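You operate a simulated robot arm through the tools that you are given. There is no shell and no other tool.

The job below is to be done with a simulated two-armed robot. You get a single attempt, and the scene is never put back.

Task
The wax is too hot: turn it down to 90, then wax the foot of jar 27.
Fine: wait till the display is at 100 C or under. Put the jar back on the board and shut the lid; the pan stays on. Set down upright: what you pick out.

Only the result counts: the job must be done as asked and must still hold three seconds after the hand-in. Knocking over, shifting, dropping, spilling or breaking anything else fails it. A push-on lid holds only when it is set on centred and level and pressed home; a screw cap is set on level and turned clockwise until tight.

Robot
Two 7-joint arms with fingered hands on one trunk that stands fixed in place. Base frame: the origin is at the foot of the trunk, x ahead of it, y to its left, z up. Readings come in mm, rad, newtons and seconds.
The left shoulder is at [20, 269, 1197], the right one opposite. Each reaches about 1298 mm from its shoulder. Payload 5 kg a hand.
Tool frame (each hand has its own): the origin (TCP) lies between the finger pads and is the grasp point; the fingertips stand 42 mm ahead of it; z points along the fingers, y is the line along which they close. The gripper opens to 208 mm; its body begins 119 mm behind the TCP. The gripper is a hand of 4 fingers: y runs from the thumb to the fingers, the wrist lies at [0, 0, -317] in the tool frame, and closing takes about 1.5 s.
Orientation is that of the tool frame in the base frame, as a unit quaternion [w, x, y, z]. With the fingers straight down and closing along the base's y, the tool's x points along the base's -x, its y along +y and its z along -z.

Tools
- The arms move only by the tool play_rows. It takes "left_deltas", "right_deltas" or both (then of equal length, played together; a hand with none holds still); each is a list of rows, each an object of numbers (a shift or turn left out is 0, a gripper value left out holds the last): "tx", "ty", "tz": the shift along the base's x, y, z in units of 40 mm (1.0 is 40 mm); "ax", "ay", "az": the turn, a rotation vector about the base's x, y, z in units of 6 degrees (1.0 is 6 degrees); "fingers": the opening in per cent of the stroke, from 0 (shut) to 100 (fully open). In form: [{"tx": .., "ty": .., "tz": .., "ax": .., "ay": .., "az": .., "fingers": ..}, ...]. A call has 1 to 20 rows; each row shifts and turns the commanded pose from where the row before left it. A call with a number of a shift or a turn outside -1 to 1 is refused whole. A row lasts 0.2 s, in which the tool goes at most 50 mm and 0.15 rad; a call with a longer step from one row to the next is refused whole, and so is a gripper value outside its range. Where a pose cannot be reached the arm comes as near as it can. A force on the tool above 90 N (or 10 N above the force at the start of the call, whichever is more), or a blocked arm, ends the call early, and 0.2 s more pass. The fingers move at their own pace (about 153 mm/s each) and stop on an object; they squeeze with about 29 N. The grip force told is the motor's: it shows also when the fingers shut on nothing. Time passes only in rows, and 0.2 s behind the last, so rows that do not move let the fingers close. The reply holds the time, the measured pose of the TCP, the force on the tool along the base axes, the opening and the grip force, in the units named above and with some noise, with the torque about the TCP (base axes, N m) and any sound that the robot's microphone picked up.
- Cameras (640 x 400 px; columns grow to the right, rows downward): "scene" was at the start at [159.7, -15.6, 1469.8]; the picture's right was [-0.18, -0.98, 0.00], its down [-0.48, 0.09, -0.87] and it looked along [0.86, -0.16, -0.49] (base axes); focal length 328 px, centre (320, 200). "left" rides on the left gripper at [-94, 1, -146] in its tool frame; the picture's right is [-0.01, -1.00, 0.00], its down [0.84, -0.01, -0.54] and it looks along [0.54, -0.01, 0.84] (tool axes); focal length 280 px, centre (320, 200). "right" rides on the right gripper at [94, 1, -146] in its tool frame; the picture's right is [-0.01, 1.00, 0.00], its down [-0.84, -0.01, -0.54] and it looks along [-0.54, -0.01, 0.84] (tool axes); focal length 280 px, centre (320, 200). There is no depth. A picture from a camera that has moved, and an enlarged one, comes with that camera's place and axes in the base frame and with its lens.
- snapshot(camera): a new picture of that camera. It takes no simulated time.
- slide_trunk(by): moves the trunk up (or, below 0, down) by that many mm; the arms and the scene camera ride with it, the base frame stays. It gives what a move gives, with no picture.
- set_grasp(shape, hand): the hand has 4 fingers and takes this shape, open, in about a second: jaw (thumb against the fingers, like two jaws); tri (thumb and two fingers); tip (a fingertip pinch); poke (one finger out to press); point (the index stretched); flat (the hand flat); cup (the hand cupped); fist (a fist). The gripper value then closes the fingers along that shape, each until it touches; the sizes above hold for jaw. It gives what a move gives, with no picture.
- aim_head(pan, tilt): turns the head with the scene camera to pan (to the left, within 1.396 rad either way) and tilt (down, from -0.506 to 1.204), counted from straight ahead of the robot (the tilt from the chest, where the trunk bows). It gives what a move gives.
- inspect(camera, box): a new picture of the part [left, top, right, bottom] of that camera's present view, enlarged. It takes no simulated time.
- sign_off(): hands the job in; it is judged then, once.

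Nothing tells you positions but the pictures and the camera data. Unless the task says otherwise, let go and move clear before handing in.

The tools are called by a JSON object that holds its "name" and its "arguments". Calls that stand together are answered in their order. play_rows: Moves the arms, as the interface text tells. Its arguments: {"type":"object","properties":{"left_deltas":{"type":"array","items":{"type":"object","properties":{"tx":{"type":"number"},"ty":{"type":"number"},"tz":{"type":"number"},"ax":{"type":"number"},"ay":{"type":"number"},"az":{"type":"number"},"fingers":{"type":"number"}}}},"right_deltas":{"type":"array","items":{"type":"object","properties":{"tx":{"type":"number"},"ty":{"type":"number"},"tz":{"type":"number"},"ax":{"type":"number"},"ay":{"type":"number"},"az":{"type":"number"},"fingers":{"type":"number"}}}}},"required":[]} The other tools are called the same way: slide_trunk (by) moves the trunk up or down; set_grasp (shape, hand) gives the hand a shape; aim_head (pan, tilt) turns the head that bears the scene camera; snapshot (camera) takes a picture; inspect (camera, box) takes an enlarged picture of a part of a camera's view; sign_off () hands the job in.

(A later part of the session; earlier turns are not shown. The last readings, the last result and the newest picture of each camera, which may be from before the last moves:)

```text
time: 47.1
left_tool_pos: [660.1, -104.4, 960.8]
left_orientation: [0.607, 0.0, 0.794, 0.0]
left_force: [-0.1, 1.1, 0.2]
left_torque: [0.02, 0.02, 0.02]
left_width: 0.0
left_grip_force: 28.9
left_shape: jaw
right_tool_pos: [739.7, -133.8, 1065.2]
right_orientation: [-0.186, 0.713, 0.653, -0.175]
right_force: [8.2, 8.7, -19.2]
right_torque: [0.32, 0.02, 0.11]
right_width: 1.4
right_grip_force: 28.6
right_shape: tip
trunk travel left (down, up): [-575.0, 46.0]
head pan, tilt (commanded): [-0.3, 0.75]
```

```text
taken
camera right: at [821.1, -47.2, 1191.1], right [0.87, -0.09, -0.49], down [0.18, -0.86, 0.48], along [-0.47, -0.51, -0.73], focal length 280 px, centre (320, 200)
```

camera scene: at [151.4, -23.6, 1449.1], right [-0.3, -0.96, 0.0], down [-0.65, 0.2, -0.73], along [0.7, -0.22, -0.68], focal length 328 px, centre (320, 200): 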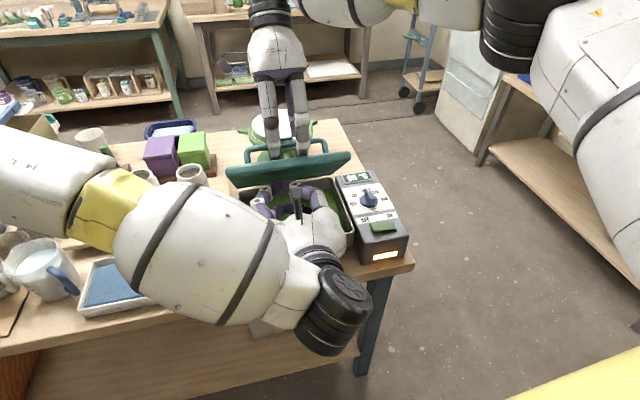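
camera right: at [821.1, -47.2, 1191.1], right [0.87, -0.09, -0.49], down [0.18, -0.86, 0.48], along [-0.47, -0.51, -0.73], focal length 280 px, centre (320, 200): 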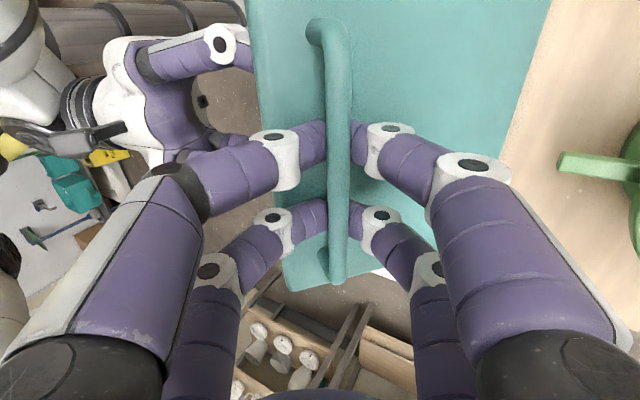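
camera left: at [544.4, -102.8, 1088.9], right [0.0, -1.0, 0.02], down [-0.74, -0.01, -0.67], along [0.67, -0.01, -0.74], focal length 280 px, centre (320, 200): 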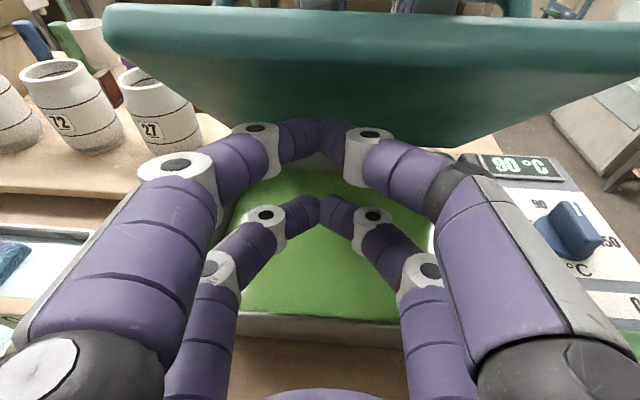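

{"name": "play_rows", "arguments": {"left_deltas": [{"tx": 0.1, "tz": 0.1}, {"tx": 0.1, "tz": 0.1}, {}], "right_deltas": [{"tx": 0.05, "tz": -0.08}, {}, {}]}}

{"name": "inspect", "arguments": {"camera": "left", "box": [200, 60, 450, 210]}}

```text
time: 47.9
left_tool_pos: [666.7, -104.6, 970.1]
left_orientation: [0.608, -0.001, 0.794, 0.001]
left_force: [0.2, -0.1, -0.6]
left_torque: [-0.01, -0.01, -0.06]
left_width: 0.0
left_grip_force: 28.6
left_shape: jaw
right_tool_pos: [739.1, -134.0, 1062.7]
right_orientation: [-0.185, 0.714, 0.653, -0.174]
right_force: [1.1, 3.1, -3.3]
right_torque: [0.13, 0.01, 0.05]
right_width: 1.8
right_grip_force: 29.3
right_shape: tip
trunk travel left (down, up): [-575.0, 46.0]
head pan, tilt (commanded): [-0.3, 0.75]
```

```text
2.56 times, centred on (325, 135) of left
camera zoom: at [551.3, -103.6, 1097.7], right [0.0, -1.0, 0.01], down [-0.74, -0.01, -0.67], along [0.67, -0.01, -0.74], focal length 718 px, centre (307, 366)
```

zoom: 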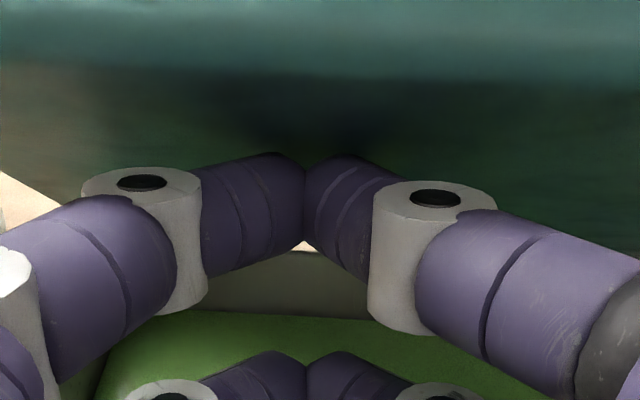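

{"name": "play_rows", "arguments": {"left_deltas": [{"tx": 0.05, "tz": 0.1}, {"tx": 0.05, "tz": 0.1}, {}]}}

{"name": "play_rows", "arguments": {"left_deltas": [{"tx": 0.05, "tz": 0.1}, {"tx": 0.05, "tz": 0.1}, {}]}}

```text
time: 48.7
left_tool_pos: [671.1, -104.7, 975.4]
left_orientation: [0.606, 0.001, 0.795, 0.0]
left_force: [-25.5, 1.4, -40.8]
left_torque: [-0.17, 1.49, 0.11]
left_width: 0.1
left_grip_force: 29.8
left_shape: jaw
right_tool_pos: [741.7, -134.8, 1062.9]
right_orientation: [-0.185, 0.713, 0.653, -0.173]
right_force: [29.8, 0.5, 23.9]
right_torque: [0.08, -0.84, 0.05]
right_width: 3.1
right_grip_force: 29.2
right_shape: tip
trunk travel left (down, up): [-575.0, 46.0]
head pan, tilt (commanded): [-0.3, 0.75]
```

```text
time: 49.4
left_tool_pos: [670.8, -105.4, 975.8]
left_orientation: [0.601, 0.003, 0.799, 0.002]
left_force: [-8.2, 2.1, -5.5]
left_torque: [0.0, 0.11, 0.01]
left_width: 0.0
left_grip_force: 29.1
left_shape: jaw
right_tool_pos: [743.3, -134.1, 1065.5]
right_orientation: [-0.184, 0.715, 0.653, -0.17]
right_force: [9.1, 2.1, -2.3]
right_torque: [0.11, -0.17, 0.01]
right_width: 3.4
right_grip_force: 29.0
right_shape: tip
trunk travel left (down, up): [-575.0, 46.0]
head pan, tilt (commanded): [-0.3, 0.75]
stopped in row 3 (left hand): the force on the tool passed its limit at 91 N (the readings are from after the stop); the commanded pose is now the measured one
```

The lid now rests on the left fingertips. I'll open the right fingers just enough and back the right hand off the bar along its own axis.

{"name": "play_rows", "arguments": {"right_deltas": [{"fingers": 8}, {"fingers": 16}, {"fingers": 24}, {}, {}]}}

{"name": "snapshot", "arguments": {"camera": "right"}}

{"name": "inspect", "arguments": {"camera": "scene", "box": [200, 80, 420, 280]}}

```text
time: 50.6
left_tool_pos: [668.7, -105.2, 974.4]
left_orientation: [0.599, 0.005, 0.801, 0.001]
left_force: [-45.7, 5.9, -38.4]
left_torque: [-0.33, 1.04, 0.44]
left_width: 0.1
left_grip_force: 29.4
left_shape: jaw
right_tool_pos: [742.4, -135.3, 1068.3]
right_orientation: [-0.185, 0.715, 0.652, -0.169]
right_force: [32.3, -4.7, 31.1]
right_torque: [0.03, 0.43, 0.07]
right_width: 44.2
right_grip_force: 0.1
right_shape: tip
trunk travel left (down, up): [-575.0, 46.0]
head pan, tilt (commanded): [-0.3, 0.75]
```

```text
taken
camera right: at [823.2, -49.7, 1194.7], right [0.87, -0.09, -0.48], down [0.17, -0.86, 0.48], along [-0.46, -0.5, -0.73], focal length 280 px, centre (320, 200)
```

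right: 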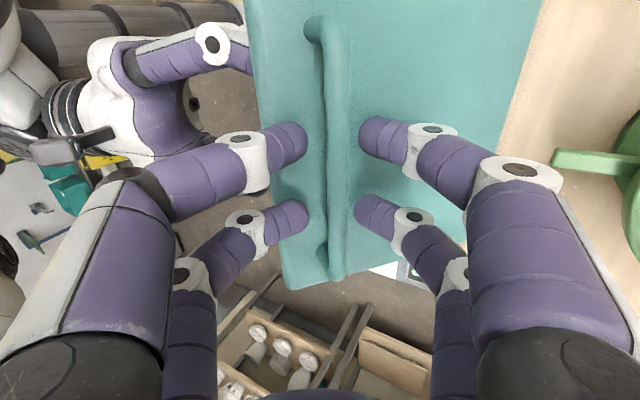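

```text
2.00 times, centred on (310, 180) of scene
camera zoom: at [149.6, -23.7, 1449.3], right [-0.3, -0.96, 0.0], down [-0.65, 0.2, -0.73], along [0.7, -0.22, -0.68], focal length 656 px, centre (340, 240)
```

zoom: 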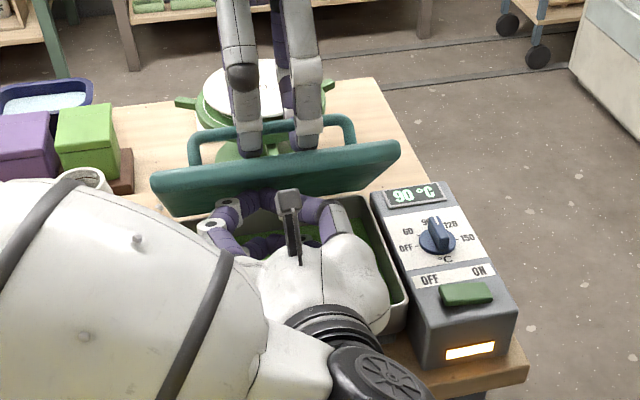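

{"name": "play_rows", "arguments": {"right_deltas": [{"tx": 0.15, "ty": -0.01, "tz": 0.27}, {"tx": 0.15, "ty": -0.01, "tz": 0.27}, {"tx": 0.15, "ty": -0.01, "tz": 0.27}, {"tx": 0.12, "ty": -0.01, "tz": 0.3}, {"tx": 0.08, "tz": 0.4}, {"tx": 0.0, "tz": 0.5}, {}]}}

{"name": "snapshot", "arguments": {"camera": "right"}}

{"name": "inspect", "arguments": {"camera": "scene", "box": [200, 80, 420, 280]}}

```text
time: 52.2
left_tool_pos: [671.1, -105.0, 976.1]
left_orientation: [0.602, 0.003, 0.799, 0.001]
left_force: [-1.2, -1.1, -1.5]
left_torque: [-0.01, 0.06, 0.0]
left_width: 0.0
left_grip_force: 29.0
left_shape: jaw
right_tool_pos: [768.3, -137.7, 1144.9]
right_orientation: [-0.185, 0.714, 0.653, -0.171]
right_force: [0.3, 0.0, -0.1]
right_torque: [0.02, 0.03, 0.0]
right_width: 50.0
right_grip_force: 0.1
right_shape: tip
trunk travel left (down, up): [-575.0, 46.0]
head pan, tilt (commanded): [-0.3, 0.75]
```

```text
taken
camera right: at [849.7, -51.5, 1272.0], right [0.87, -0.09, -0.49], down [0.18, -0.86, 0.48], along [-0.46, -0.5, -0.73], focal length 280 px, centre (320, 200)
```

right: 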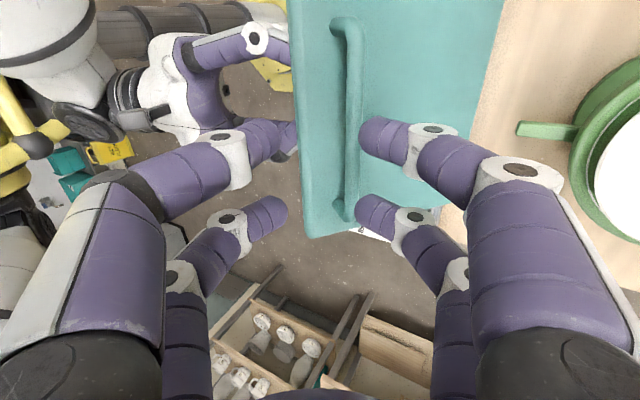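

```text
2.00 times, centred on (310, 180) of scene
camera zoom: at [150.2, -23.9, 1449.1], right [-0.3, -0.96, 0.0], down [-0.65, 0.2, -0.73], along [0.7, -0.22, -0.68], focal length 656 px, centre (340, 240)
```

zoom: 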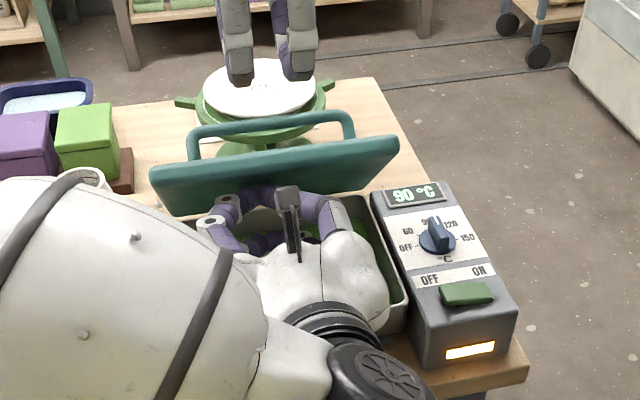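

The right hand is clear and the lid sits lightly on the left fingers. I'll move the right hand up and out to the side, back to upright.

{"name": "play_rows", "arguments": {"right_deltas": [{"tz": 1.0}, {"tz": 1.0}, {"tz": 0.6}, {"tx": -0.525, "ty": -0.6, "ax": -0.054, "ay": -0.617}, {"tx": -0.525, "ty": -0.6, "ax": -0.054, "ay": -0.617}, {"tx": -0.525, "ty": -0.6, "ax": -0.054, "ay": -0.617}, {"tx": -0.525, "ty": -0.6, "ax": -0.054, "ay": -0.617}, {"tx": -0.525, "ty": -0.6, "ax": -0.054, "ay": -0.617}, {"tx": -0.525, "ty": -0.6, "ax": -0.054, "ay": -0.617}, {"tx": -0.525, "ty": -0.6, "ax": -0.054, "ay": -0.617}, {"tx": -0.525, "ty": -0.6, "ax": -0.054, "ay": -0.617}, {}]}}

{"name": "snapshot", "arguments": {"camera": "scene"}}

{"name": "snapshot", "arguments": {"camera": "right"}}

```text
time: 54.8
left_tool_pos: [672.4, -103.9, 976.1]
left_orientation: [0.601, 0.004, 0.799, 0.001]
left_force: [-0.8, 1.3, -1.2]
left_torque: [-0.03, 0.03, -0.02]
left_width: 0.1
left_grip_force: 28.8
left_shape: jaw
right_tool_pos: [580.7, -335.1, 1205.3]
right_orientation: [0.006, 0.738, 0.675, 0.003]
right_force: [0.1, 0.2, 0.3]
right_torque: [-0.05, 0.01, 0.0]
right_width: 50.0
right_grip_force: 0.1
right_shape: tip
right hand out of reach, approached as far as the arm can: row 1, 2, 3
trunk travel left (down, up): [-575.0, 46.0]
head pan, tilt (commanded): [-0.3, 0.75]
```

```text
taken
camera scene: at [149.9, -23.3, 1449.3], right [-0.29, -0.96, 0.0], down [-0.65, 0.2, -0.73], along [0.7, -0.22, -0.68], focal length 328 px, centre (320, 200)
```

scene: 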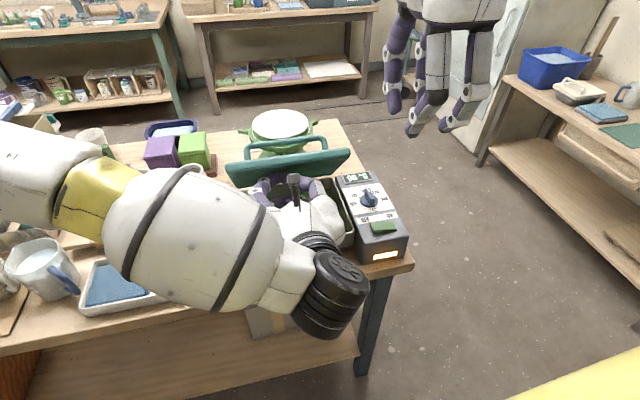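

```text
taken
camera right: at [590.8, -242.6, 1351.1], right [0.99, -0.1, 0.01], down [-0.09, -0.84, 0.54], along [-0.05, -0.54, -0.84], focal length 280 px, centre (320, 200)
```

right: 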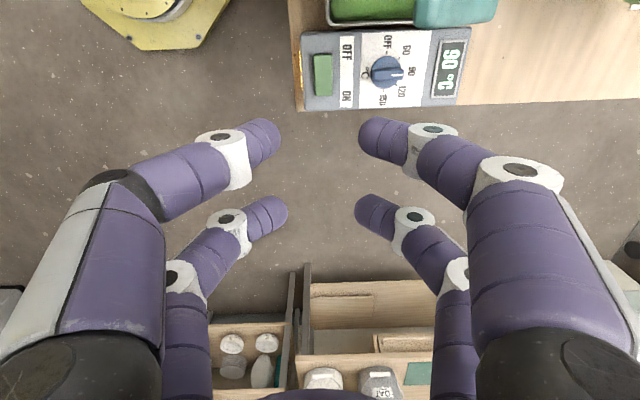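

The lid weighs very little on the left hand. In case the hinge has no stop, I'll first post the right hand as a guard behind where the lid will stand, coming round the right side.

{"name": "play_rows", "arguments": {"right_deltas": [{"tx": 0.9, "tz": -0.15, "fingers": 0}, {"tx": 0.9, "tz": -0.15}, {"tx": 0.9, "tz": -0.15}, {"tx": 0.9, "tz": -0.15}, {"tx": 0.9, "tz": -0.15}, {"tx": 0.9, "tz": -0.15}, {"tx": 0.9, "tz": -0.15}, {"tx": 0.9, "tz": -0.15}, {"tx": 0.9, "tz": -0.15}, {"ty": 0.75, "tz": -0.2}, {"ty": 0.75, "tz": -0.2}, {"ty": 0.75, "tz": -0.2}, {"ty": 0.75, "tz": -0.15}, {}]}}

{"name": "snapshot", "arguments": {"camera": "scene"}}

{"name": "snapshot", "arguments": {"camera": "right"}}

```text
time: 57.8
left_tool_pos: [670.8, -105.9, 976.8]
left_orientation: [0.601, 0.003, 0.799, 0.001]
left_force: [-2.0, 0.0, -0.2]
left_torque: [0.04, -0.01, 0.0]
left_width: 0.0
left_grip_force: 29.5
left_shape: jaw
right_tool_pos: [904.9, -217.8, 1119.6]
right_orientation: [0.005, 0.738, 0.675, 0.004]
right_force: [0.0, 0.0, -0.2]
right_torque: [0.05, -0.02, 0.01]
right_width: 0.0
right_grip_force: 28.8
right_shape: tip
trunk travel left (down, up): [-575.0, 46.0]
head pan, tilt (commanded): [-0.3, 0.75]
```

```text
taken
camera scene: at [149.7, -24.0, 1449.3], right [-0.3, -0.96, 0.0], down [-0.65, 0.2, -0.73], along [0.7, -0.22, -0.68], focal length 328 px, centre (320, 200)
```

scene: 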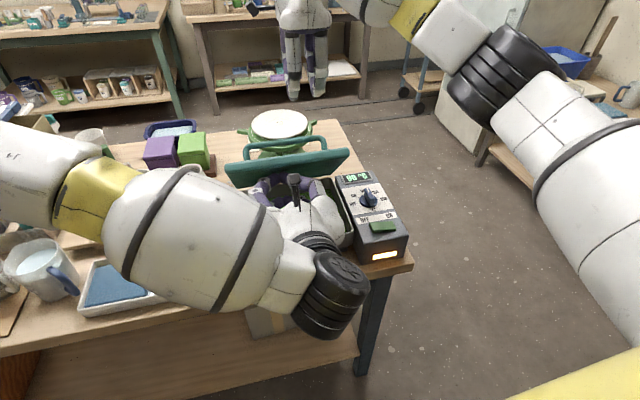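

```text
taken
camera right: at [914.3, -127.0, 1266.8], right [0.99, -0.11, 0.01], down [-0.09, -0.84, 0.54], along [-0.05, -0.54, -0.84], focal length 280 px, centre (320, 200)
```

right: 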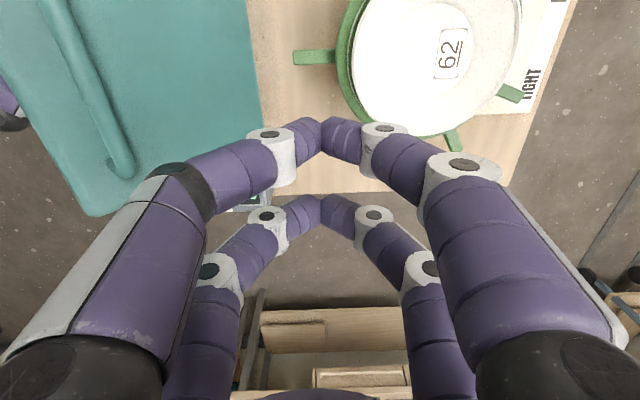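

The guard is in place behind the lid's path. Now I'll push the lid up from inside with the left fingertips to about 75° and check.

{"name": "play_rows", "arguments": {"left_deltas": [{}, {"tx": 0.21, "tz": 0.13}, {"tx": 0.21, "tz": 0.13}, {"tx": 0.21, "tz": 0.13}, {"tx": 0.21, "tz": 0.13}, {"tx": 0.22, "tz": 0.1}, {"tx": 0.22, "tz": 0.1}, {"tx": 0.22, "tz": 0.1}, {"tx": 0.22, "tz": 0.1}, {}], "right_deltas": [{"tx": 0.5}, {}, {}, {}, {}, {}, {}, {}, {}, {}]}}

{"name": "snapshot", "arguments": {"camera": "scene"}}

{"name": "snapshot", "arguments": {"camera": "left"}}

{"name": "snapshot", "arguments": {"camera": "right"}}

```text
time: 60.0
left_tool_pos: [740.3, -104.9, 1013.7]
left_orientation: [0.601, 0.003, 0.799, 0.001]
left_force: [-1.0, -0.6, -0.1]
left_torque: [-0.01, -0.01, 0.0]
left_width: 0.0
left_grip_force: 29.4
left_shape: jaw
right_tool_pos: [925.4, -217.7, 1120.8]
right_orientation: [0.005, 0.738, 0.675, 0.003]
right_force: [0.1, 1.2, 0.8]
right_torque: [-0.01, 0.01, 0.01]
right_width: 0.1
right_grip_force: 29.0
right_shape: tip
trunk travel left (down, up): [-575.0, 46.0]
head pan, tilt (commanded): [-0.3, 0.75]
```

```text
taken
camera scene: at [149.8, -23.7, 1449.3], right [-0.3, -0.96, 0.0], down [-0.65, 0.2, -0.73], along [0.7, -0.22, -0.68], focal length 328 px, centre (320, 200)
```

scene: 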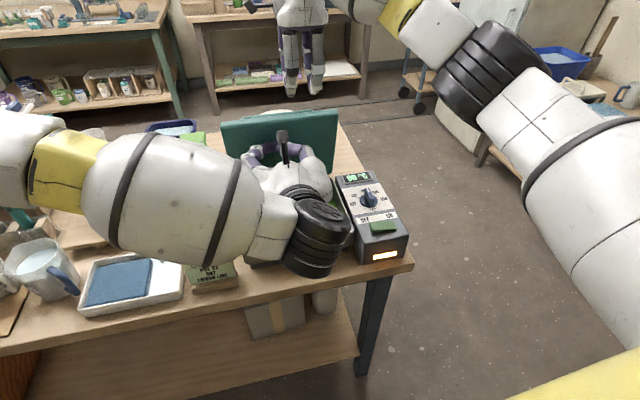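

```text
taken
camera left: at [626.0, -104.3, 1143.3], right [0.0, -1.0, 0.01], down [-0.75, -0.01, -0.66], along [0.66, -0.01, -0.75], focal length 280 px, centre (320, 200)
```

left: 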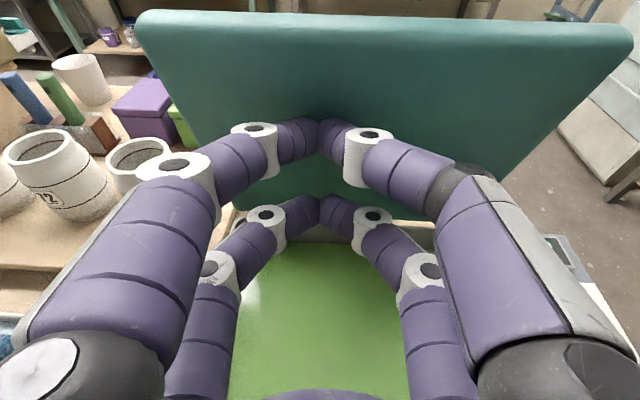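

```text
taken
camera right: at [934.2, -125.4, 1266.8], right [0.99, -0.1, 0.01], down [-0.09, -0.84, 0.54], along [-0.05, -0.54, -0.84], focal length 280 px, centre (320, 200)
```

right: 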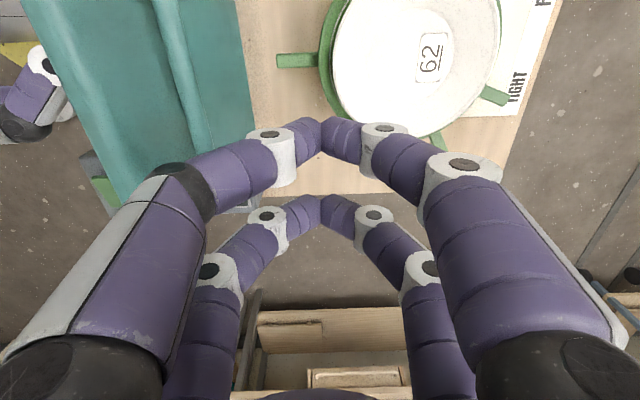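

{"name": "play_rows", "arguments": {"left_deltas": [{"tx": 0.2, "tz": 0.04}, {"tx": 0.2, "tz": 0.04}, {"tx": 0.2, "tz": 0.04}, {"tx": 0.2, "tz": 0.04}, {"tx": 0.15, "tz": 0.0}, {}, {}]}}

{"name": "snapshot", "arguments": {"camera": "left"}}

{"name": "snapshot", "arguments": {"camera": "right"}}

```text
time: 61.6
left_tool_pos: [778.0, -105.2, 1020.4]
left_orientation: [0.601, 0.003, 0.799, 0.0]
left_force: [0.5, 0.7, 0.1]
left_torque: [-0.04, -0.03, 0.02]
left_width: 0.1
left_grip_force: 29.3
left_shape: jaw
right_tool_pos: [925.0, -217.5, 1121.1]
right_orientation: [0.004, 0.738, 0.674, 0.003]
right_force: [0.1, 0.4, -1.0]
right_torque: [0.01, -0.02, -0.04]
right_width: 0.1
right_grip_force: 29.4
right_shape: tip
trunk travel left (down, up): [-575.0, 46.0]
head pan, tilt (commanded): [-0.3, 0.75]
```

```text
taken
camera left: at [663.3, -103.6, 1150.3], right [0.0, -1.0, 0.01], down [-0.75, -0.01, -0.66], along [0.66, -0.01, -0.75], focal length 280 px, centre (320, 200)
```

left: 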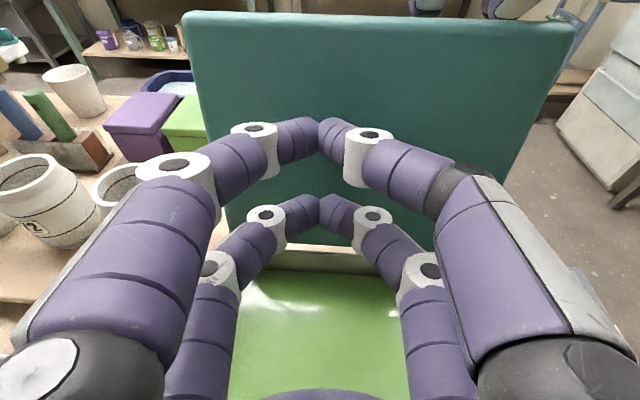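

```text
taken
camera right: at [934.2, -125.3, 1266.7], right [0.99, -0.1, 0.01], down [-0.09, -0.84, 0.54], along [-0.05, -0.54, -0.84], focal length 280 px, centre (320, 200)
```

right: 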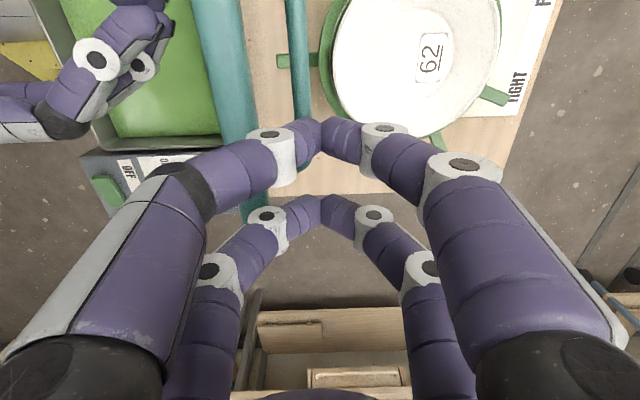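

{"name": "play_rows", "arguments": {"left_deltas": [{"tx": 0.15}, {"tx": 0.15}, {}, {}]}}

{"name": "inspect", "arguments": {"camera": "left", "box": [180, 0, 580, 280]}}

{"name": "snapshot", "arguments": {"camera": "right"}}

```text
time: 62.6
left_tool_pos: [790.2, -104.9, 1019.8]
left_orientation: [0.601, 0.003, 0.799, 0.001]
left_force: [0.2, 0.5, 0.8]
left_torque: [0.01, 0.0, -0.01]
left_width: 0.0
left_grip_force: 29.3
left_shape: jaw
right_tool_pos: [924.9, -216.4, 1120.4]
right_orientation: [0.005, 0.739, 0.674, 0.003]
right_force: [0.1, 0.5, -1.0]
right_torque: [0.01, 0.0, -0.03]
right_width: 0.4
right_grip_force: 29.0
right_shape: tip
trunk travel left (down, up): [-575.0, 46.0]
head pan, tilt (commanded): [-0.3, 0.75]
```

```text
1.43 times, centred on (380, 140) of left
camera zoom: at [675.6, -104.0, 1149.8], right [0.0, -1.0, 0.01], down [-0.75, -0.01, -0.66], along [0.66, -0.01, -0.75], focal length 401 px, centre (234, 286)
```

zoom: 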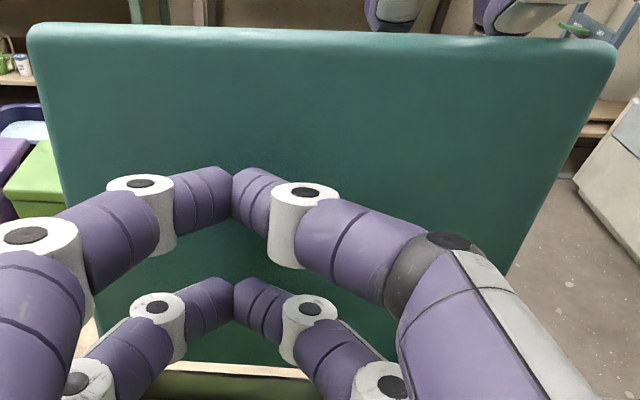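

```text
taken
camera right: at [934.2, -125.3, 1266.8], right [0.99, -0.1, 0.01], down [-0.09, -0.84, 0.54], along [-0.05, -0.54, -0.84], focal length 280 px, centre (320, 200)
```

right: 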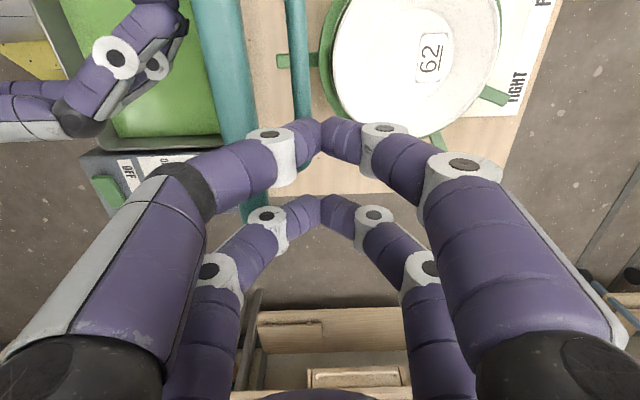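

The lid has tipped past vertical and stands without load on either hand. I'll move the guard back slightly to see whether the lid stands on its own stop.

{"name": "play_rows", "arguments": {"right_deltas": [{"tx": 0.2}, {"tx": 0.2}, {}, {}, {}]}}

{"name": "snapshot", "arguments": {"camera": "right"}}

{"name": "inspect", "arguments": {"camera": "left", "box": [180, 0, 580, 280]}}

```text
time: 63.8
left_tool_pos: [790.3, -104.7, 1020.4]
left_orientation: [0.602, 0.004, 0.799, 0.0]
left_force: [0.1, -0.2, 0.3]
left_torque: [0.01, 0.01, 0.03]
left_width: 0.0
left_grip_force: 29.0
left_shape: jaw
right_tool_pos: [941.3, -217.3, 1120.5]
right_orientation: [0.005, 0.738, 0.674, 0.003]
right_force: [-0.7, 0.1, -0.4]
right_torque: [-0.01, 0.01, -0.04]
right_width: 0.2
right_grip_force: 28.8
right_shape: tip
trunk travel left (down, up): [-575.0, 46.0]
head pan, tilt (commanded): [-0.3, 0.75]
```

```text
taken
camera right: at [950.0, -126.0, 1267.3], right [0.99, -0.1, 0.01], down [-0.09, -0.84, 0.54], along [-0.05, -0.54, -0.84], focal length 280 px, centre (320, 200)
```

right: 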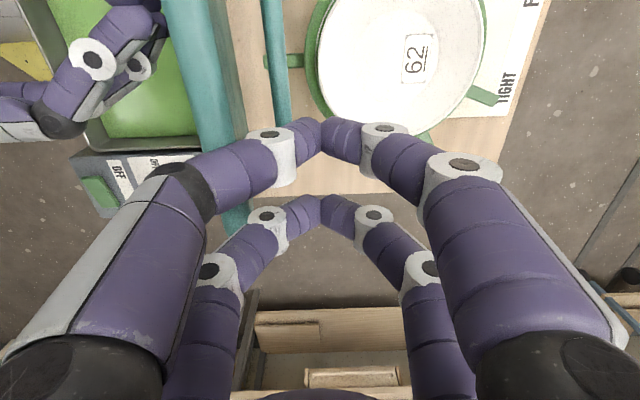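

```text
1.43 times, centred on (380, 140) of left
camera zoom: at [675.6, -104.0, 1149.8], right [0.0, -1.0, 0.01], down [-0.75, -0.01, -0.66], along [0.66, -0.01, -0.75], focal length 401 px, centre (234, 286)
```

zoom: 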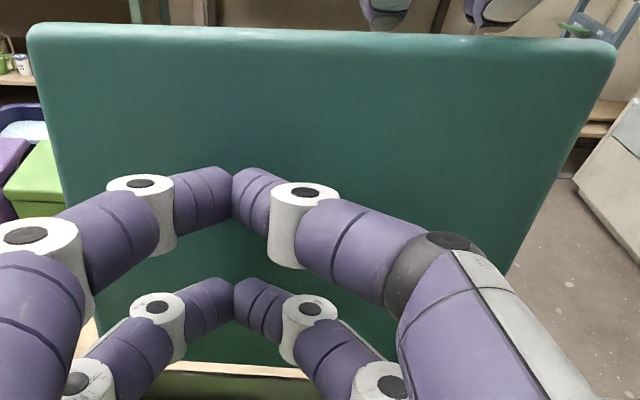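

The lid stands open on its own stop. I'll withdraw both hands: the right out around the side, the left straight back and then up over the board side, turning its fingers down again.

{"name": "play_rows", "arguments": {"right_deltas": [{"ty": -0.8, "tz": 0.1}, {"ty": -0.8, "tz": 0.1}, {"ty": -0.8, "tz": 0.1}, {"ty": -0.6, "tz": 0.1}, {"tx": -0.95, "tz": 0.1}, {"tx": -0.95, "tz": 0.1}, {"tx": -0.95, "tz": 0.1}, {"tx": -0.95, "tz": 0.1}, {"tx": -0.95}, {"tx": -0.95}, {"tx": -0.95}, {"tx": -0.95}, {}], "left_deltas": [{"tx": -0.95}, {"tx": -0.95}, {"tx": -0.95}, {"tx": -0.95}, {"tx": -0.95}, {"ty": 0.4, "tz": 0.8}, {"ty": 0.5, "tz": 0.8}, {"ty": 0.8, "tz": 0.8}, {"ty": 0.8, "tz": 0.6}, {"ty": 0.9}, {"tx": 0.5, "ty": 0.9}, {"tx": 0.5, "ty": 0.9}, {}]}}

{"name": "snapshot", "arguments": {"camera": "scene"}}

```text
time: 66.6
left_tool_pos: [640.0, 102.1, 1140.1]
left_orientation: [0.601, 0.003, 0.799, 0.001]
left_force: [0.5, -0.1, -0.3]
left_torque: [0.03, 0.01, 0.03]
left_width: 0.0
left_grip_force: 28.9
left_shape: jaw
right_tool_pos: [635.1, -339.4, 1152.3]
right_orientation: [0.004, 0.738, 0.674, 0.003]
right_force: [0.2, -1.6, -0.2]
right_torque: [0.07, 0.01, -0.01]
right_width: 0.0
right_grip_force: 29.3
right_shape: tip
trunk travel left (down, up): [-575.0, 46.0]
head pan, tilt (commanded): [-0.3, 0.75]
```

```text
taken
camera scene: at [149.9, -24.4, 1449.2], right [-0.3, -0.96, 0.0], down [-0.65, 0.2, -0.73], along [0.7, -0.22, -0.68], focal length 328 px, centre (320, 200)
```

scene: 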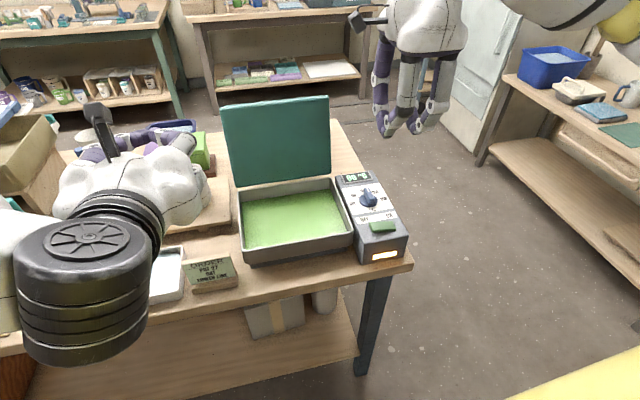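

The pan is open and free. Next I'll turn the left hand back to fingers-down and bring the right wrist camera over the pan front to measure the wax level.

{"name": "play_rows", "arguments": {"left_deltas": [{"tx": 0.23, "tz": 0.077, "ay": 0.9615, "fingers": 60}, {"tx": 0.23, "tz": 0.077, "ay": 0.9615}, {"tx": 0.23, "tz": 0.077, "ay": 0.9615}, {"tx": 0.23, "tz": 0.077, "ay": 0.9615}, {"tx": 0.23, "tz": 0.077, "ay": 0.9615}, {"tx": 0.23, "tz": 0.077, "ay": 0.9615}, {"tx": 0.23, "tz": 0.077, "ay": 0.9615}, {"tx": 0.23, "tz": 0.077, "ay": 0.9615}, {"tx": 0.23, "tz": 0.077, "ay": 0.9615}, {"tx": 0.23, "tz": 0.077, "ay": 0.9615}, {"tx": 0.23, "tz": 0.077, "ay": 0.9615}, {"tx": 0.23, "tz": 0.077, "ay": 0.9615}, {"tx": 0.23, "tz": 0.077, "ay": 0.9615}, {}, {}, {}], "right_deltas": [{"tx": -0.03, "ty": 0.25, "tz": 0.05, "az": 0.983}, {"tx": -0.03, "ty": 0.25, "tz": 0.05, "az": 0.983}, {"tx": -0.03, "ty": 0.25, "tz": 0.05, "az": 0.983}, {"tx": -0.03, "ty": 0.25, "tz": 0.05, "az": 0.983}, {"tx": -0.03, "ty": 0.25, "tz": 0.05, "az": 0.983}, {"tx": -0.03, "ty": 0.25, "tz": 0.05, "az": 0.983}, {"tx": -0.03, "ty": 0.25, "tz": 0.05, "az": 0.983}, {"tx": -0.03, "ty": 0.25, "tz": 0.05, "az": 0.983}, {"tx": -0.03, "ty": 0.25, "tz": 0.05, "az": 0.983}, {"tx": -0.03, "ty": 0.25, "tz": 0.05, "az": 0.983}, {"tx": -0.03, "ty": 0.25, "tz": 0.05, "az": 0.983}, {"tx": -0.03, "ty": 0.25, "tz": 0.05, "az": 0.983}, {"tx": -0.03, "ty": 0.25, "tz": 0.05, "az": 0.983}, {"tx": -0.03, "ty": 0.25, "tz": 0.05, "az": 0.983}, {"tx": -0.03, "ty": 0.25, "tz": 0.05, "az": 0.983, "fingers": 100}, {"az": 0.5}]}}

{"name": "snapshot", "arguments": {"camera": "right"}}

{"name": "snapshot", "arguments": {"camera": "scene"}}

```text
time: 70.0
left_tool_pos: [759.0, 101.4, 1179.0]
left_orientation: [-0.009, 0.004, 1.0, -0.001]
left_force: [-0.8, 0.2, 0.0]
left_torque: [-0.02, -0.05, 0.0]
left_width: 124.3
left_grip_force: 0.0
left_shape: jaw
right_tool_pos: [619.2, -187.7, 1184.2]
right_orientation: [0.001, 0.032, 0.999, 0.006]
right_force: [-0.1, 0.5, 0.6]
right_torque: [-0.02, 0.01, -0.01]
right_width: 208.0
right_grip_force: 0.1
right_shape: tip
trunk travel left (down, up): [-575.0, 46.0]
head pan, tilt (commanded): [-0.3, 0.75]
```

```text
taken
camera right: at [525.7, -183.2, 1330.1], right [0.08, 1.0, 0.01], down [0.84, -0.07, 0.54], along [0.54, -0.03, -0.84], focal length 280 px, centre (320, 200)
```

right: 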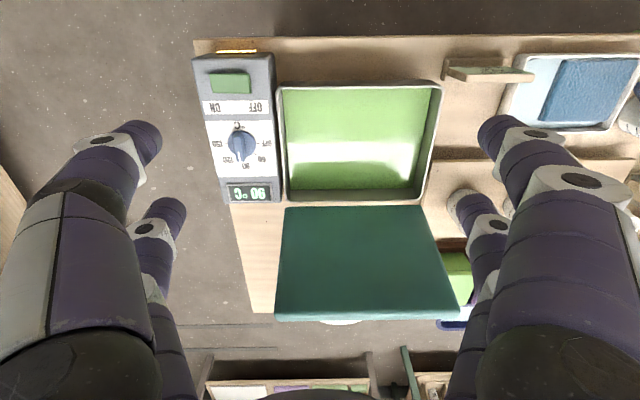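

```text
taken
camera scene: at [149.6, -23.6, 1449.4], right [-0.3, -0.96, 0.0], down [-0.65, 0.2, -0.73], along [0.7, -0.22, -0.68], focal length 328 px, centre (320, 200)
```

scene: 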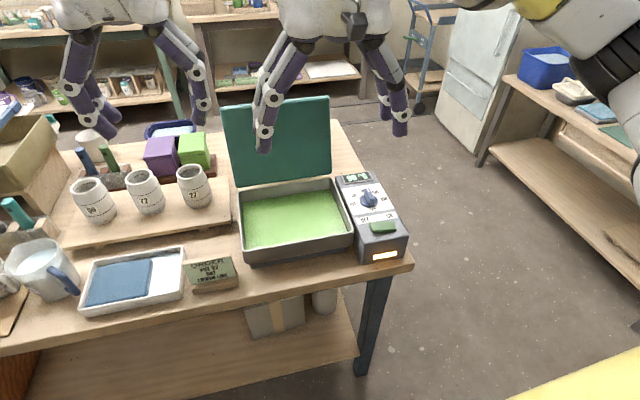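

{"name": "inspect", "arguments": {"camera": "right", "box": [260, 70, 450, 215]}}

{"name": "inspect", "arguments": {"camera": "scene", "box": [220, 165, 370, 275]}}

{"name": "inspect", "arguments": {"camera": "scene", "box": [160, 145, 240, 225]}}

```text
2.76 times, centred on (355, 142) of right
camera zoom: at [525.7, -183.2, 1330.1], right [0.08, 1.0, 0.01], down [0.84, -0.07, 0.54], along [0.54, -0.03, -0.84], focal length 774 px, centre (223, 359)
```

zoom: 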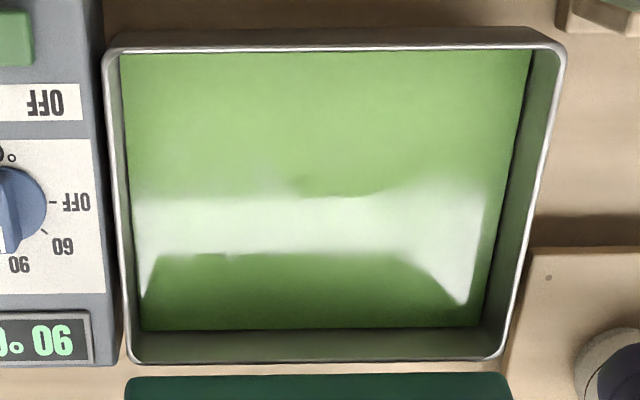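

```text
3.64 times, centred on (295, 220) of scene
camera zoom: at [149.6, -23.6, 1449.4], right [-0.3, -0.96, 0.0], down [-0.65, 0.2, -0.73], along [0.7, -0.22, -0.68], focal length 1192 px, centre (411, 127)
```

zoom: 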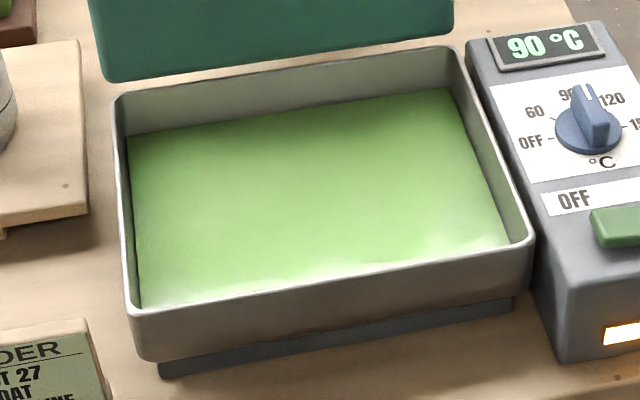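

```text
5.00 times, centred on (200, 185) of scene
camera zoom: at [149.6, -23.6, 1449.4], right [-0.3, -0.96, 0.0], down [-0.65, 0.2, -0.73], along [0.7, -0.22, -0.68], focal length 1639 px, centre (920, 275)
```

zoom: 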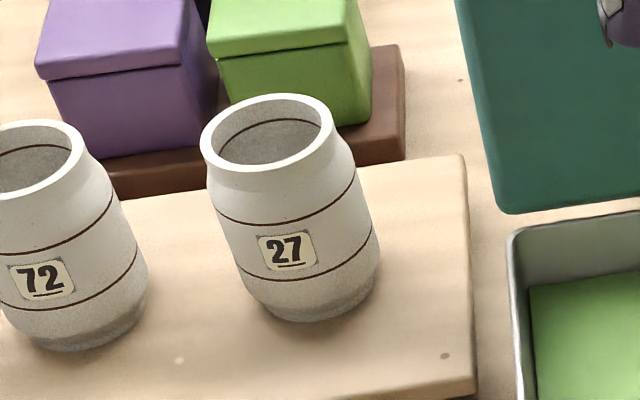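

I make the wax surface about z=839 with the rim near 878. The jar's lower line looks roughly 30–40 mm above its base, which I'll measure from closer. I'll turn the left hand 90° so its fingers close along x, clear of the lid and jar 72, and go above jar 27.

{"name": "play_rows", "arguments": {"left_deltas": [{"tx": 0.18, "az": 1.0, "fingers": 55}, {"tx": 0.18, "az": 1.0}, {"tx": 0.18, "az": 1.0}, {"tx": 0.18, "az": 1.0}, {"tx": 0.18, "az": 1.0}, {"tx": 0.18, "az": 1.0}, {"tx": 0.18, "az": 1.0}, {"tx": 0.18, "az": 1.0}, {"tx": 0.18, "az": 1.0}, {"tx": 0.18, "az": 1.0}, {"tx": 0.18, "az": 1.0}, {"tx": 0.18, "az": 1.0}, {"tx": 0.18, "az": 1.0}, {"tx": 0.18, "az": 1.0}, {"tx": 0.18, "az": 1.0}, {"ty": -0.1, "tz": -0.7}, {"tz": -0.7}, {"tz": -0.6}, {}]}}

{"name": "snapshot", "arguments": {"camera": "left"}}

{"name": "snapshot", "arguments": {"camera": "scene"}}

```text
time: 74.0
left_tool_pos: [867.8, 97.9, 1101.3]
left_orientation: [-0.005, -0.704, 0.71, -0.008]
left_force: [-0.2, -0.5, 0.4]
left_torque: [0.0, -0.04, 0.0]
left_width: 115.2
left_grip_force: 0.0
left_shape: jaw
right_tool_pos: [618.5, -187.3, 1184.0]
right_orientation: [0.001, 0.032, 0.999, 0.005]
right_force: [-1.0, 0.3, -0.3]
right_torque: [0.0, -0.05, -0.02]
right_width: 208.0
right_grip_force: 0.1
right_shape: tip
trunk travel left (down, up): [-575.0, 46.0]
head pan, tilt (commanded): [-0.3, 0.75]
```

```text
taken
camera left: at [866.7, 194.5, 1246.1], right [1.0, 0.01, 0.0], down [0.0, -0.83, 0.55], along [0.01, -0.55, -0.83], focal length 280 px, centre (320, 200)
```

left: 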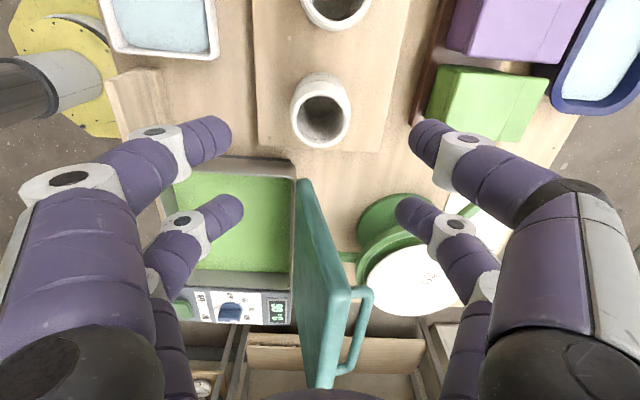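

```text
taken
camera scene: at [149.2, -23.8, 1449.5], right [-0.3, -0.96, 0.0], down [-0.65, 0.2, -0.73], along [0.7, -0.22, -0.68], focal length 328 px, centre (320, 200)
```

scene: 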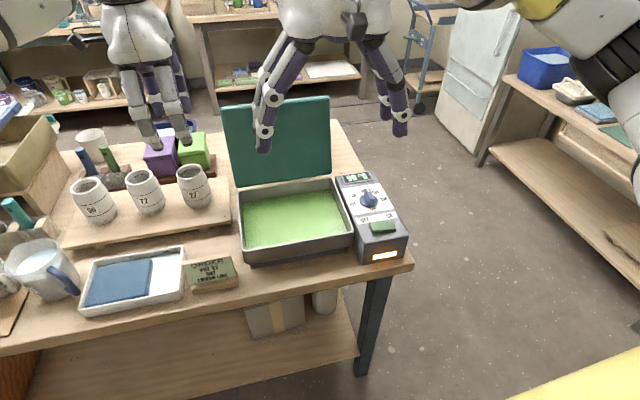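

{"name": "inspect", "arguments": {"camera": "left", "box": [250, 50, 400, 170]}}

{"name": "inspect", "arguments": {"camera": "left", "box": [150, 140, 390, 390]}}

```text
3.33 times, centred on (325, 110) of left
camera zoom: at [866.7, 194.5, 1246.1], right [1.0, 0.01, 0.0], down [0.0, -0.83, 0.55], along [0.01, -0.55, -0.83], focal length 935 px, centre (303, 500)
```

zoom: 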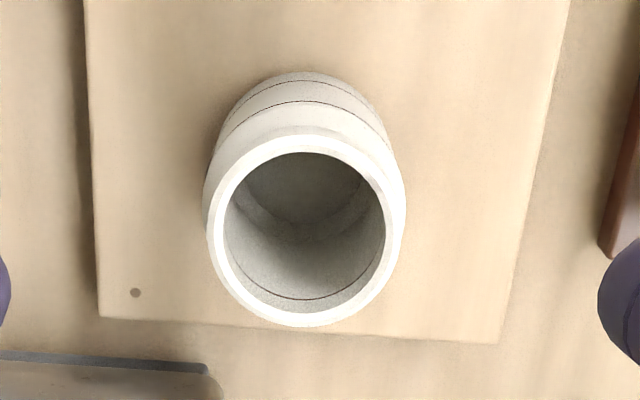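

```text
1.60 times, centred on (270, 265) of left
camera zoom: at [866.7, 194.5, 1246.1], right [1.0, 0.01, 0.0], down [0.0, -0.83, 0.55], along [0.01, -0.55, -0.83], focal length 449 px, centre (400, 96)
```

zoom: 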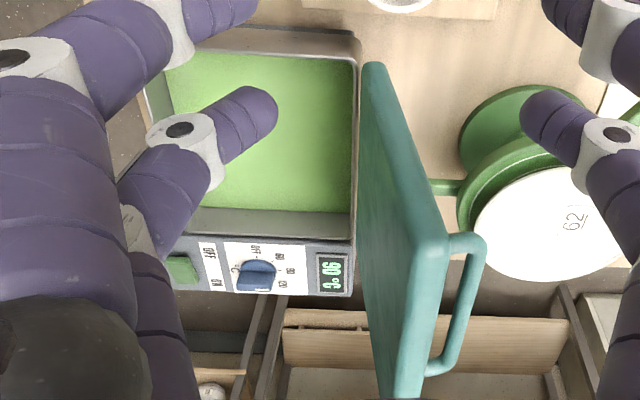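

{"name": "play_rows", "arguments": {"left_deltas": [{"tx": 0.06, "tz": -0.9}, {"tz": -0.9}, {"tz": -0.9}, {}]}}

{"name": "snapshot", "arguments": {"camera": "left"}}

{"name": "inspect", "arguments": {"camera": "scene", "box": [110, 90, 270, 230]}}

```text
time: 75.0
left_tool_pos: [870.9, 101.2, 993.7]
left_orientation: [-0.006, -0.705, 0.709, -0.008]
left_force: [-0.2, -0.8, 0.4]
left_torque: [-0.01, -0.07, -0.01]
left_width: 115.0
left_grip_force: 0.0
left_shape: jaw
right_tool_pos: [616.9, -186.6, 1183.9]
right_orientation: [0.001, 0.032, 0.999, 0.005]
right_force: [-1.2, 0.2, 0.0]
right_torque: [0.01, -0.04, 0.06]
right_width: 208.1
right_grip_force: 0.0
right_shape: tip
trunk travel left (down, up): [-575.0, 46.0]
head pan, tilt (commanded): [-0.3, 0.75]
```

```text
taken
camera left: at [869.2, 196.0, 1138.1], right [1.0, 0.01, 0.0], down [0.0, -0.83, 0.55], along [0.01, -0.55, -0.83], focal length 280 px, centre (320, 200)
```

left: 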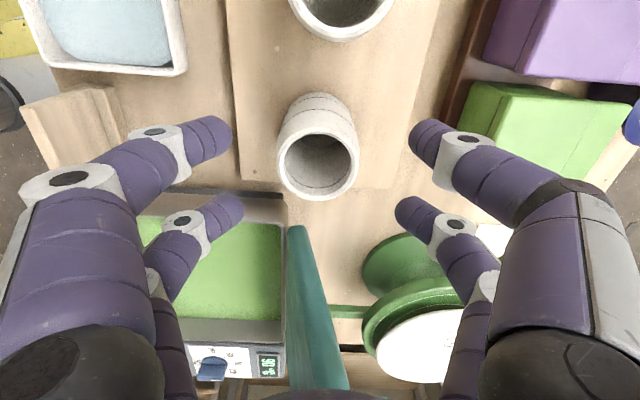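

```text
2.86 times, centred on (190, 160) of scene
camera zoom: at [149.1, -23.7, 1449.5], right [-0.3, -0.96, 0.0], down [-0.65, 0.2, -0.73], along [0.7, -0.22, -0.68], focal length 936 px, centre (691, 314)
```

zoom: 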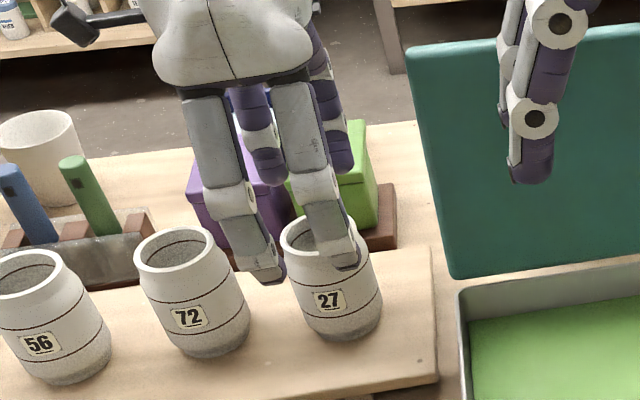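

The jar is centred between the fingers. I'll go down so the fingertips reach about mid-body, keeping them above the lower line.

{"name": "play_rows", "arguments": {"left_deltas": [{"ty": -0.05, "tz": -0.55}, {"tz": -0.55}, {"tz": -0.5}, {}]}}

{"name": "snapshot", "arguments": {"camera": "left"}}

{"name": "inspect", "arguments": {"camera": "scene", "box": [140, 130, 240, 220]}}

```text
time: 76.0
left_tool_pos: [870.5, 98.0, 928.7]
left_orientation: [-0.005, -0.705, 0.709, -0.008]
left_force: [0.1, -0.1, 0.1]
left_torque: [-0.01, -0.02, -0.03]
left_width: 114.8
left_grip_force: 0.1
left_shape: jaw
right_tool_pos: [618.0, -187.0, 1184.1]
right_orientation: [0.001, 0.032, 0.999, 0.005]
right_force: [0.0, -0.3, -0.3]
right_torque: [-0.02, -0.05, -0.01]
right_width: 207.8
right_grip_force: 0.1
right_shape: tip
trunk travel left (down, up): [-575.0, 46.0]
head pan, tilt (commanded): [-0.3, 0.75]
```

```text
taken
camera left: at [869.1, 194.2, 1073.3], right [1.0, 0.01, 0.0], down [0.01, -0.83, 0.55], along [0.01, -0.55, -0.83], focal length 280 px, centre (320, 200)
```

left: 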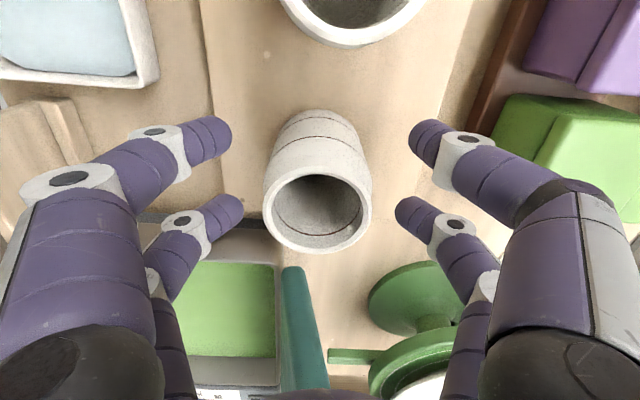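

```text
4.44 times, centred on (190, 175) of scene
camera zoom: at [149.5, -23.7, 1449.4], right [-0.3, -0.96, 0.0], down [-0.65, 0.2, -0.73], along [0.7, -0.22, -0.68], focal length 1457 px, centre (898, 311)
```

zoom: 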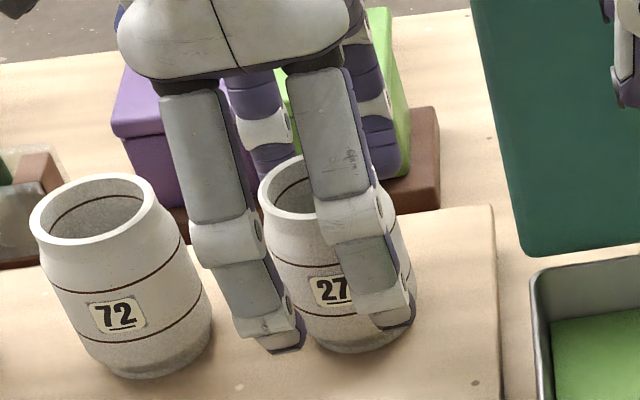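

{"name": "inspect", "arguments": {"camera": "left", "box": [240, 90, 400, 260]}}

```text
2.35 times, centred on (320, 175) of left
camera zoom: at [869.1, 194.2, 1073.3], right [1.0, 0.01, 0.0], down [0.01, -0.83, 0.55], along [0.01, -0.55, -0.83], focal length 660 px, centre (320, 259)
```

zoom: 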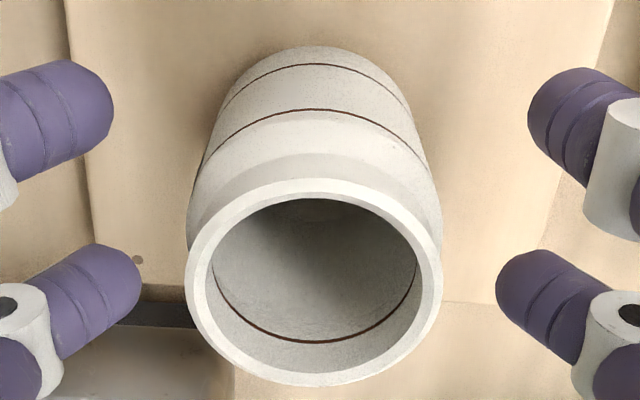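

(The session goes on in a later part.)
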